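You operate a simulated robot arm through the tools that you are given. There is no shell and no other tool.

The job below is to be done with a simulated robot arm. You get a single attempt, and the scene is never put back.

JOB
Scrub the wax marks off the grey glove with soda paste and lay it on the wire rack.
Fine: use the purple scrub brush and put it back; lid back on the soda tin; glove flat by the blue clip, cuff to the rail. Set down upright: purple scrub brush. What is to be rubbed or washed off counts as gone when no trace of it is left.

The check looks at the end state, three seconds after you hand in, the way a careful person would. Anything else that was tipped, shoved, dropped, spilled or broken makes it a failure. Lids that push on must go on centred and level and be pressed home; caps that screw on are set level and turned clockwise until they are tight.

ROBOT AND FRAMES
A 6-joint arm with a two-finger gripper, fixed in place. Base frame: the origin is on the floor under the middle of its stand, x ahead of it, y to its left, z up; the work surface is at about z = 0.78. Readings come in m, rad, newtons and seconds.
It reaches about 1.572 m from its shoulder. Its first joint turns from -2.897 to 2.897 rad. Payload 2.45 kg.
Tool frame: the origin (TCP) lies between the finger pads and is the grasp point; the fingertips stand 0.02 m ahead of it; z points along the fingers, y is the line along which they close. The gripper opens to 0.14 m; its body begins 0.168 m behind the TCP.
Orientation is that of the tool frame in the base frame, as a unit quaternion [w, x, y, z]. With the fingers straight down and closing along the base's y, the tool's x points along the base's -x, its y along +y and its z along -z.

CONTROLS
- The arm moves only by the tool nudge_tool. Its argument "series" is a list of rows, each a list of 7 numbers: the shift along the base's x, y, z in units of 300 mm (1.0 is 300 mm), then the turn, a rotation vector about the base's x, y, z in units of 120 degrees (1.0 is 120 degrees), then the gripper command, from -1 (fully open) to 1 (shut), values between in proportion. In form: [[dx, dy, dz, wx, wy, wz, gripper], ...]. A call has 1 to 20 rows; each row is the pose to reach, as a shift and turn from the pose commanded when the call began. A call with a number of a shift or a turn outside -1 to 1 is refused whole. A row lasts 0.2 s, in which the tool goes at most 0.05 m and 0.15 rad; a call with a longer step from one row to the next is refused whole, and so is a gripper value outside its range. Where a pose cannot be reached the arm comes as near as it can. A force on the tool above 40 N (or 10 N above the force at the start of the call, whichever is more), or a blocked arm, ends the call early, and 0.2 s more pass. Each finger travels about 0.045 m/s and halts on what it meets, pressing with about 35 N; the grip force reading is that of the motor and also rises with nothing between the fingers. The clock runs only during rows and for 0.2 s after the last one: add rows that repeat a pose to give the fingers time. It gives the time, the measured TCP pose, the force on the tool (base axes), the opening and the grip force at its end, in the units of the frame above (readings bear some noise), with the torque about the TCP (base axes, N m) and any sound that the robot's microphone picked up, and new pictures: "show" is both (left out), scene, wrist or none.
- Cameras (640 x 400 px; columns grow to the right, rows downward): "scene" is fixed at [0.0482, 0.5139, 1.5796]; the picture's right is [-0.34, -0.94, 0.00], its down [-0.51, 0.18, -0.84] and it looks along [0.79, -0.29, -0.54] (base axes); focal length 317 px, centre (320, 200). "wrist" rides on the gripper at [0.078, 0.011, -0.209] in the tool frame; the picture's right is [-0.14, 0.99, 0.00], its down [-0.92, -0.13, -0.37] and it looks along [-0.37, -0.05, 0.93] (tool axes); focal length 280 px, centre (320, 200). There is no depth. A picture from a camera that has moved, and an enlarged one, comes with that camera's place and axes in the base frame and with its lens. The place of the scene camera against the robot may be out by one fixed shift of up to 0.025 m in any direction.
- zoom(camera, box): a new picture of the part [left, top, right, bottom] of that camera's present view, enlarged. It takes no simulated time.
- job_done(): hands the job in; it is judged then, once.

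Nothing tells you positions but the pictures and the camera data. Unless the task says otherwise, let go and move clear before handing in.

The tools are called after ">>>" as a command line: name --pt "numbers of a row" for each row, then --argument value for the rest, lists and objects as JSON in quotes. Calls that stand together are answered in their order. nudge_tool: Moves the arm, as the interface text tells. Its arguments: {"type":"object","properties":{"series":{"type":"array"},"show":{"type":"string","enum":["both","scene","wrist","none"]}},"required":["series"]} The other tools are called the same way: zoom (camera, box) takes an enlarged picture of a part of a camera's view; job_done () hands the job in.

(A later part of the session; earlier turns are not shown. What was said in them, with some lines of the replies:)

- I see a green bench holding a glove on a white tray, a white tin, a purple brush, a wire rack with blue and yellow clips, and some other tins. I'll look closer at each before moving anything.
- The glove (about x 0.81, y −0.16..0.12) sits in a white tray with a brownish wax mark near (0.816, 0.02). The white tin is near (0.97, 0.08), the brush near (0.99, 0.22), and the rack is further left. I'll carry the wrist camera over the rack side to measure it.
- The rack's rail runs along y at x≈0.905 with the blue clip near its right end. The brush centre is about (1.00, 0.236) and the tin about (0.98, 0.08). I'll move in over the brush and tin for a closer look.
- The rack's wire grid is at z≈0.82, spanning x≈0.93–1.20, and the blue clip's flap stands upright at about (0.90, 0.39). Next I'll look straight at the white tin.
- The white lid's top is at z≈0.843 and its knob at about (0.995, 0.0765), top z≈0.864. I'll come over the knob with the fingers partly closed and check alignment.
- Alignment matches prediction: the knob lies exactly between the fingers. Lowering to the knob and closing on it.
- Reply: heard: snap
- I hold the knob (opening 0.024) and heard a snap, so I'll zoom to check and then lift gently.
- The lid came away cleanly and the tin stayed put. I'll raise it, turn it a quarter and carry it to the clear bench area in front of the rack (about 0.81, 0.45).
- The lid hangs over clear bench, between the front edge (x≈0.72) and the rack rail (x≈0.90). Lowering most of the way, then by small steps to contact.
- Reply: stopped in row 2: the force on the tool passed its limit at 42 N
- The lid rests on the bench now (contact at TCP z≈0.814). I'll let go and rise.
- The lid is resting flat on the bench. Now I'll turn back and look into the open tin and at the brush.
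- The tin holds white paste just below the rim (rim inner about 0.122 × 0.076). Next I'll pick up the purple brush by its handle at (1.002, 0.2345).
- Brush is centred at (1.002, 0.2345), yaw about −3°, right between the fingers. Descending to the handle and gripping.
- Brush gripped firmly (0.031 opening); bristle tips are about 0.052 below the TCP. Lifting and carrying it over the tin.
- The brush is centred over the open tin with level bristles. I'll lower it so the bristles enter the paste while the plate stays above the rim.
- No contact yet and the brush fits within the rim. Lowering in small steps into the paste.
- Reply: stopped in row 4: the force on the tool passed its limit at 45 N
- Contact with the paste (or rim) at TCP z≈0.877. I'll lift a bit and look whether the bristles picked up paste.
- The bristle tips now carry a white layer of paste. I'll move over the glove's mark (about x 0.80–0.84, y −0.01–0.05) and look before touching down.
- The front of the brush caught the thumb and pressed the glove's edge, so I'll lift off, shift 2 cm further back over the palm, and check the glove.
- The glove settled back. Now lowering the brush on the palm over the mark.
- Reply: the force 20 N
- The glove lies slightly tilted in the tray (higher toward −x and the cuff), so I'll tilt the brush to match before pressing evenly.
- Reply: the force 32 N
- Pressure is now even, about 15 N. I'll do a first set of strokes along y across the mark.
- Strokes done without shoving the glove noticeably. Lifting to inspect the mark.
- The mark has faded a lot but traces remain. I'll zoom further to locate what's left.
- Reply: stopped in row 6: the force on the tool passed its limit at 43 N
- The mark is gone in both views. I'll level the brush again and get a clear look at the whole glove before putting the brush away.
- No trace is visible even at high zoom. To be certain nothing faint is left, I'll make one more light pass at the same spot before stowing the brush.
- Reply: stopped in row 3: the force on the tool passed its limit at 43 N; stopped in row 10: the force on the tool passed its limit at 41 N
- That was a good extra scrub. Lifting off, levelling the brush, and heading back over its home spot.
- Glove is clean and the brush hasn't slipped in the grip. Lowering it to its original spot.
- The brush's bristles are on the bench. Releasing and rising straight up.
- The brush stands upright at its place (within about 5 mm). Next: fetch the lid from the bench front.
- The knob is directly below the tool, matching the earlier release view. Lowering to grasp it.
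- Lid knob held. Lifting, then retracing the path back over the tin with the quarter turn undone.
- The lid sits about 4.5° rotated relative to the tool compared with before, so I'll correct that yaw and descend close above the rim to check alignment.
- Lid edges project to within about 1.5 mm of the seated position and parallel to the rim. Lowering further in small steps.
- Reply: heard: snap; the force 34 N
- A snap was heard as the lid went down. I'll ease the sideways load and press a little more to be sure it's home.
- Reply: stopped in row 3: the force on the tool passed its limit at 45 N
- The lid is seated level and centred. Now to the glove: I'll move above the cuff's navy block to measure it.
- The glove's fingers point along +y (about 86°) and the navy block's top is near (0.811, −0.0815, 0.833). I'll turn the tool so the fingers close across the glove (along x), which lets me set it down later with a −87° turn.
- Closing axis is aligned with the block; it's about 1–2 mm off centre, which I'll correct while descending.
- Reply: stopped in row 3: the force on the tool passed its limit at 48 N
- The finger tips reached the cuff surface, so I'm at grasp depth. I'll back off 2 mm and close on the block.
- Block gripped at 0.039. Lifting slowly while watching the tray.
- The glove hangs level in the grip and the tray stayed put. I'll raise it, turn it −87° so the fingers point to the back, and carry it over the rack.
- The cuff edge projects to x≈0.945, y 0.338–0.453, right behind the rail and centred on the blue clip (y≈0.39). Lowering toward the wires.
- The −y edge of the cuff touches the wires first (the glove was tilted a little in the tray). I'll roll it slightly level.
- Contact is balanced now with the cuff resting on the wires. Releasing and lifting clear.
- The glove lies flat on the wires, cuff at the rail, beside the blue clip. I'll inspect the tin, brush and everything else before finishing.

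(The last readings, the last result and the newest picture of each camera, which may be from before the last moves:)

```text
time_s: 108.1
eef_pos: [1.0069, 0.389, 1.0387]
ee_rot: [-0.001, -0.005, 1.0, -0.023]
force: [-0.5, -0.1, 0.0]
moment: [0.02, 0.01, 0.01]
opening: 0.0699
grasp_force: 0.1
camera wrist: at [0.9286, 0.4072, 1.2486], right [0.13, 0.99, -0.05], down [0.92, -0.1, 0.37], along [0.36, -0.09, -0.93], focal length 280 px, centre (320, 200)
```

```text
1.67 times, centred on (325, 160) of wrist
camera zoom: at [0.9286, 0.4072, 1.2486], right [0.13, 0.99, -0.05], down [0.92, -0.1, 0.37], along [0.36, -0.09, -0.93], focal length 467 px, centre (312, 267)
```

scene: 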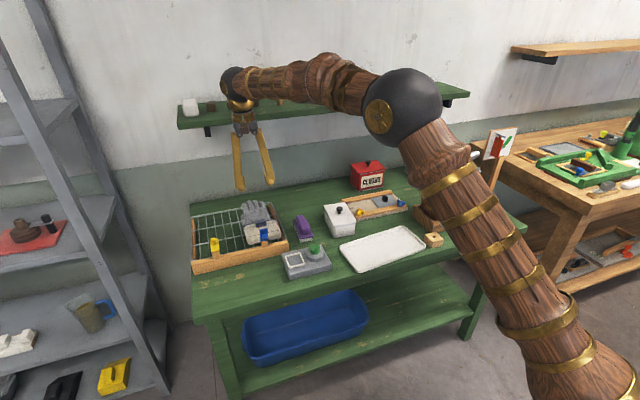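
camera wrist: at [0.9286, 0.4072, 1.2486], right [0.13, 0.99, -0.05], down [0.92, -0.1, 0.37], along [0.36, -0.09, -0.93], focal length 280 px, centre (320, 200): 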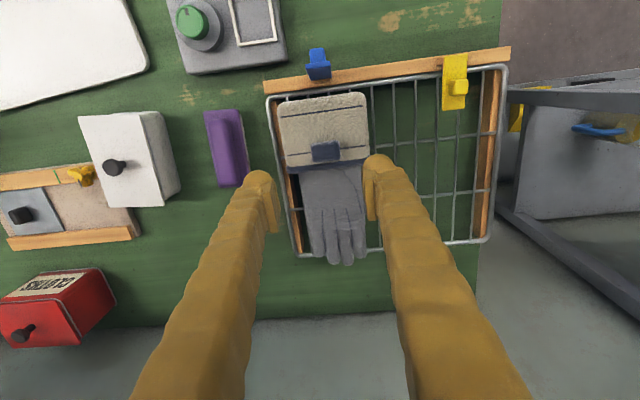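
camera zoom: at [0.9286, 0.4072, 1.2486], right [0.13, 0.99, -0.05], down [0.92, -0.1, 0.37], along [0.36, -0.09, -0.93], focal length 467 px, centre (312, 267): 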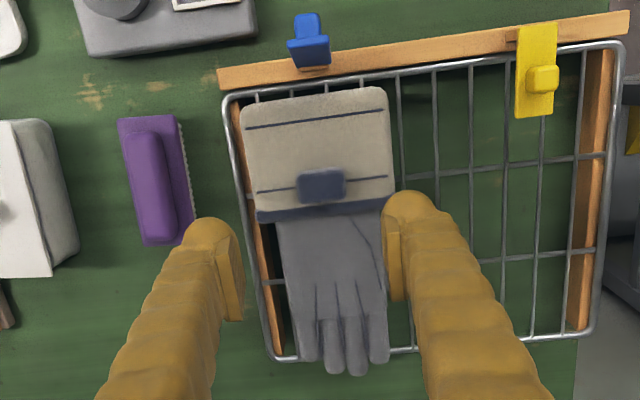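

Tin lid corners match their initial pixel positions, the brush stands upright, and the tray and other items are unmoved. I'll retract the arm clear and take a final look.

>>> nudge_tool --pt "-0.05 -0.03 0.1 0.01 0 0 0" --pt "-0.15 -0.1 0.18 0.02 0 0 0" --pt "-0.28 -0.2 0.2 0.02 0 0 0" --pt "-0.4 -0.28 0.2 0.02 0 0 0" --pt "-0.52 -0.36 0.2 0.02 0 0 0" --pt "-0.6 -0.45 0.2 0.02 0 0 0" --pt "-0.6 -0.45 0.2 0.02 0 0 0" --show "both"

>>> zoom --camera "scene" --box '[180, 180, 340, 280]'

>>> zoom --camera "wrist" --box '[320, 120, 560, 320]'

>>> zoom --camera "scene" --box '[300, 140, 540, 280]'

```text
time_s: 109.7
eef_pos: [0.8281, 0.2511, 1.1008]
ee_rot: [0.0, -0.005, 1.0, -0.002]
force: [0.3, 0.4, 0.4]
moment: [0.03, 0.02, 0.02]
opening: 0.0699
grasp_force: 0.1
camera wrist: at [0.7506, 0.2612, 1.3101], right [0.13, 0.99, 0.0], down [0.92, -0.12, 0.37], along [0.37, -0.05, -0.93], focal length 280 px, centre (320, 200)
```

scene: 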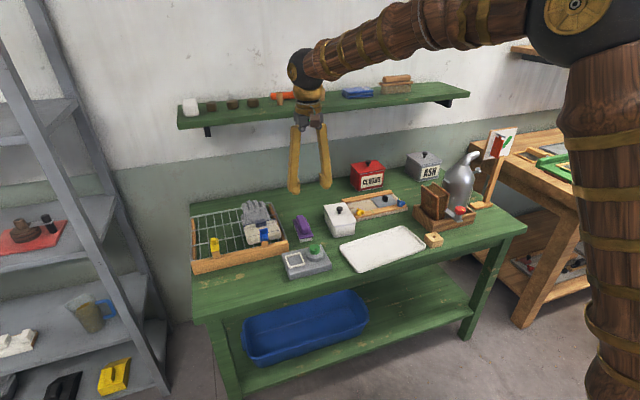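
wrist: 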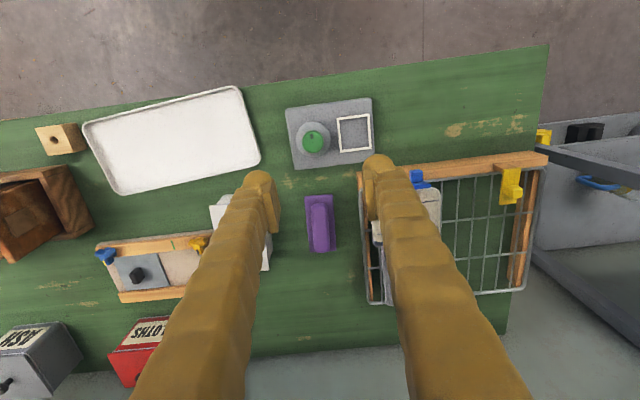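

```text
4.00 times, centred on (260, 230) of scene
camera zoom: at [0.0482, 0.5139, 1.5796], right [-0.34, -0.94, 0.0], down [-0.51, 0.18, -0.84], along [0.79, -0.29, -0.54], focal length 1270 px, centre (560, 80)
```

zoom: 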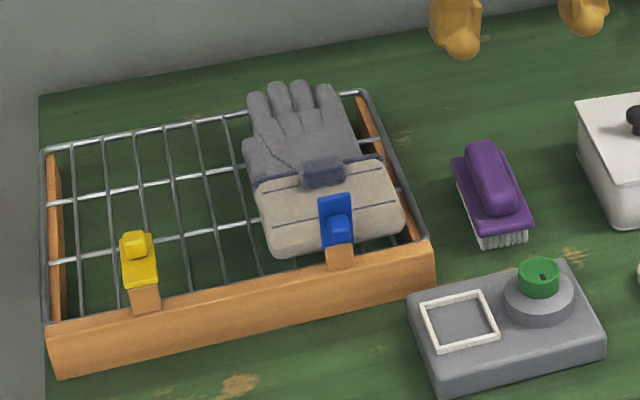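

```text
2.00 times, centred on (440, 220) of wrist
camera zoom: at [0.7506, 0.2612, 1.3101], right [0.13, 0.99, 0.0], down [0.92, -0.12, 0.37], along [0.37, -0.05, -0.93], focal length 561 px, centre (80, 160)
```

zoom: 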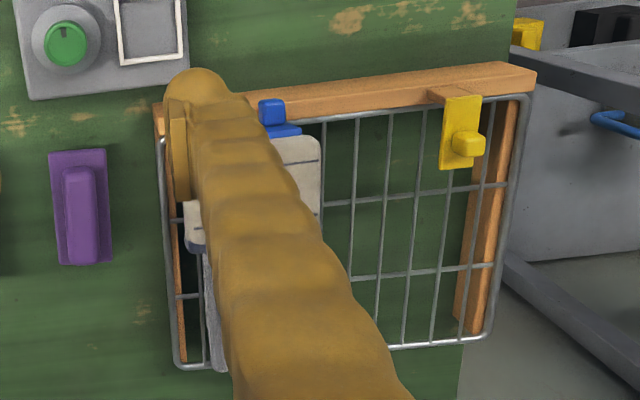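

```text
2.67 times, centred on (420, 210) of scene
camera zoom: at [0.0482, 0.5139, 1.5796], right [-0.34, -0.94, 0.0], down [-0.51, 0.18, -0.84], along [0.79, -0.29, -0.54], focal length 846 px, centre (53, 173)
```

zoom: 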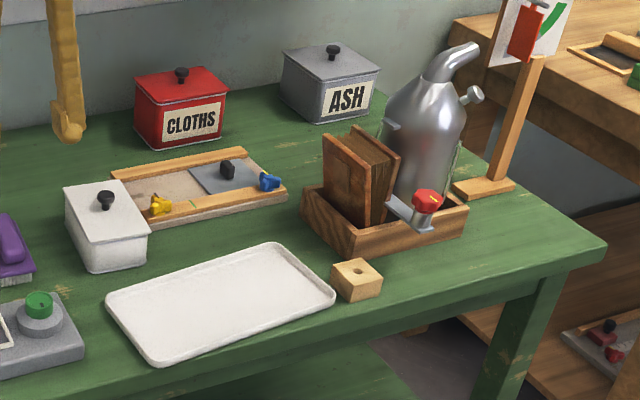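

The glove is clean and lies flat on the rack beside the blue clip with its cuff to the rail. The lid is home on the soda tin, the purple brush stands upright about 6 mm from its original spot, and everything else is undisturbed. The arm is clear, so I'm handing in.

>>> job_done

```text
The job is handed in.
```

I scrubbed the wax off the grey glove with soda paste and laid it on the wire rack. I've handed the job in; the result of the check hasn't come back.

- **Glove:** No trace of wax shows on its upper side, even in enlarged pictures; I didn't see the underside. It lies flat next to the blue clip with the cuff about 1 cm from the rail. The fingertips reach roughly 1 to 2 cm past the back wire.
- **Purple brush:** It stands upright, bristles down, about 6 mm from where it started.
- **Soda tin:** The lid is on centred and level. It snapped as I pressed it down, and it matches its starting position in the pictures.
- **Everything else:** The white tray the glove was lying in and the rest of the bench look unmoved. The arm is clear.
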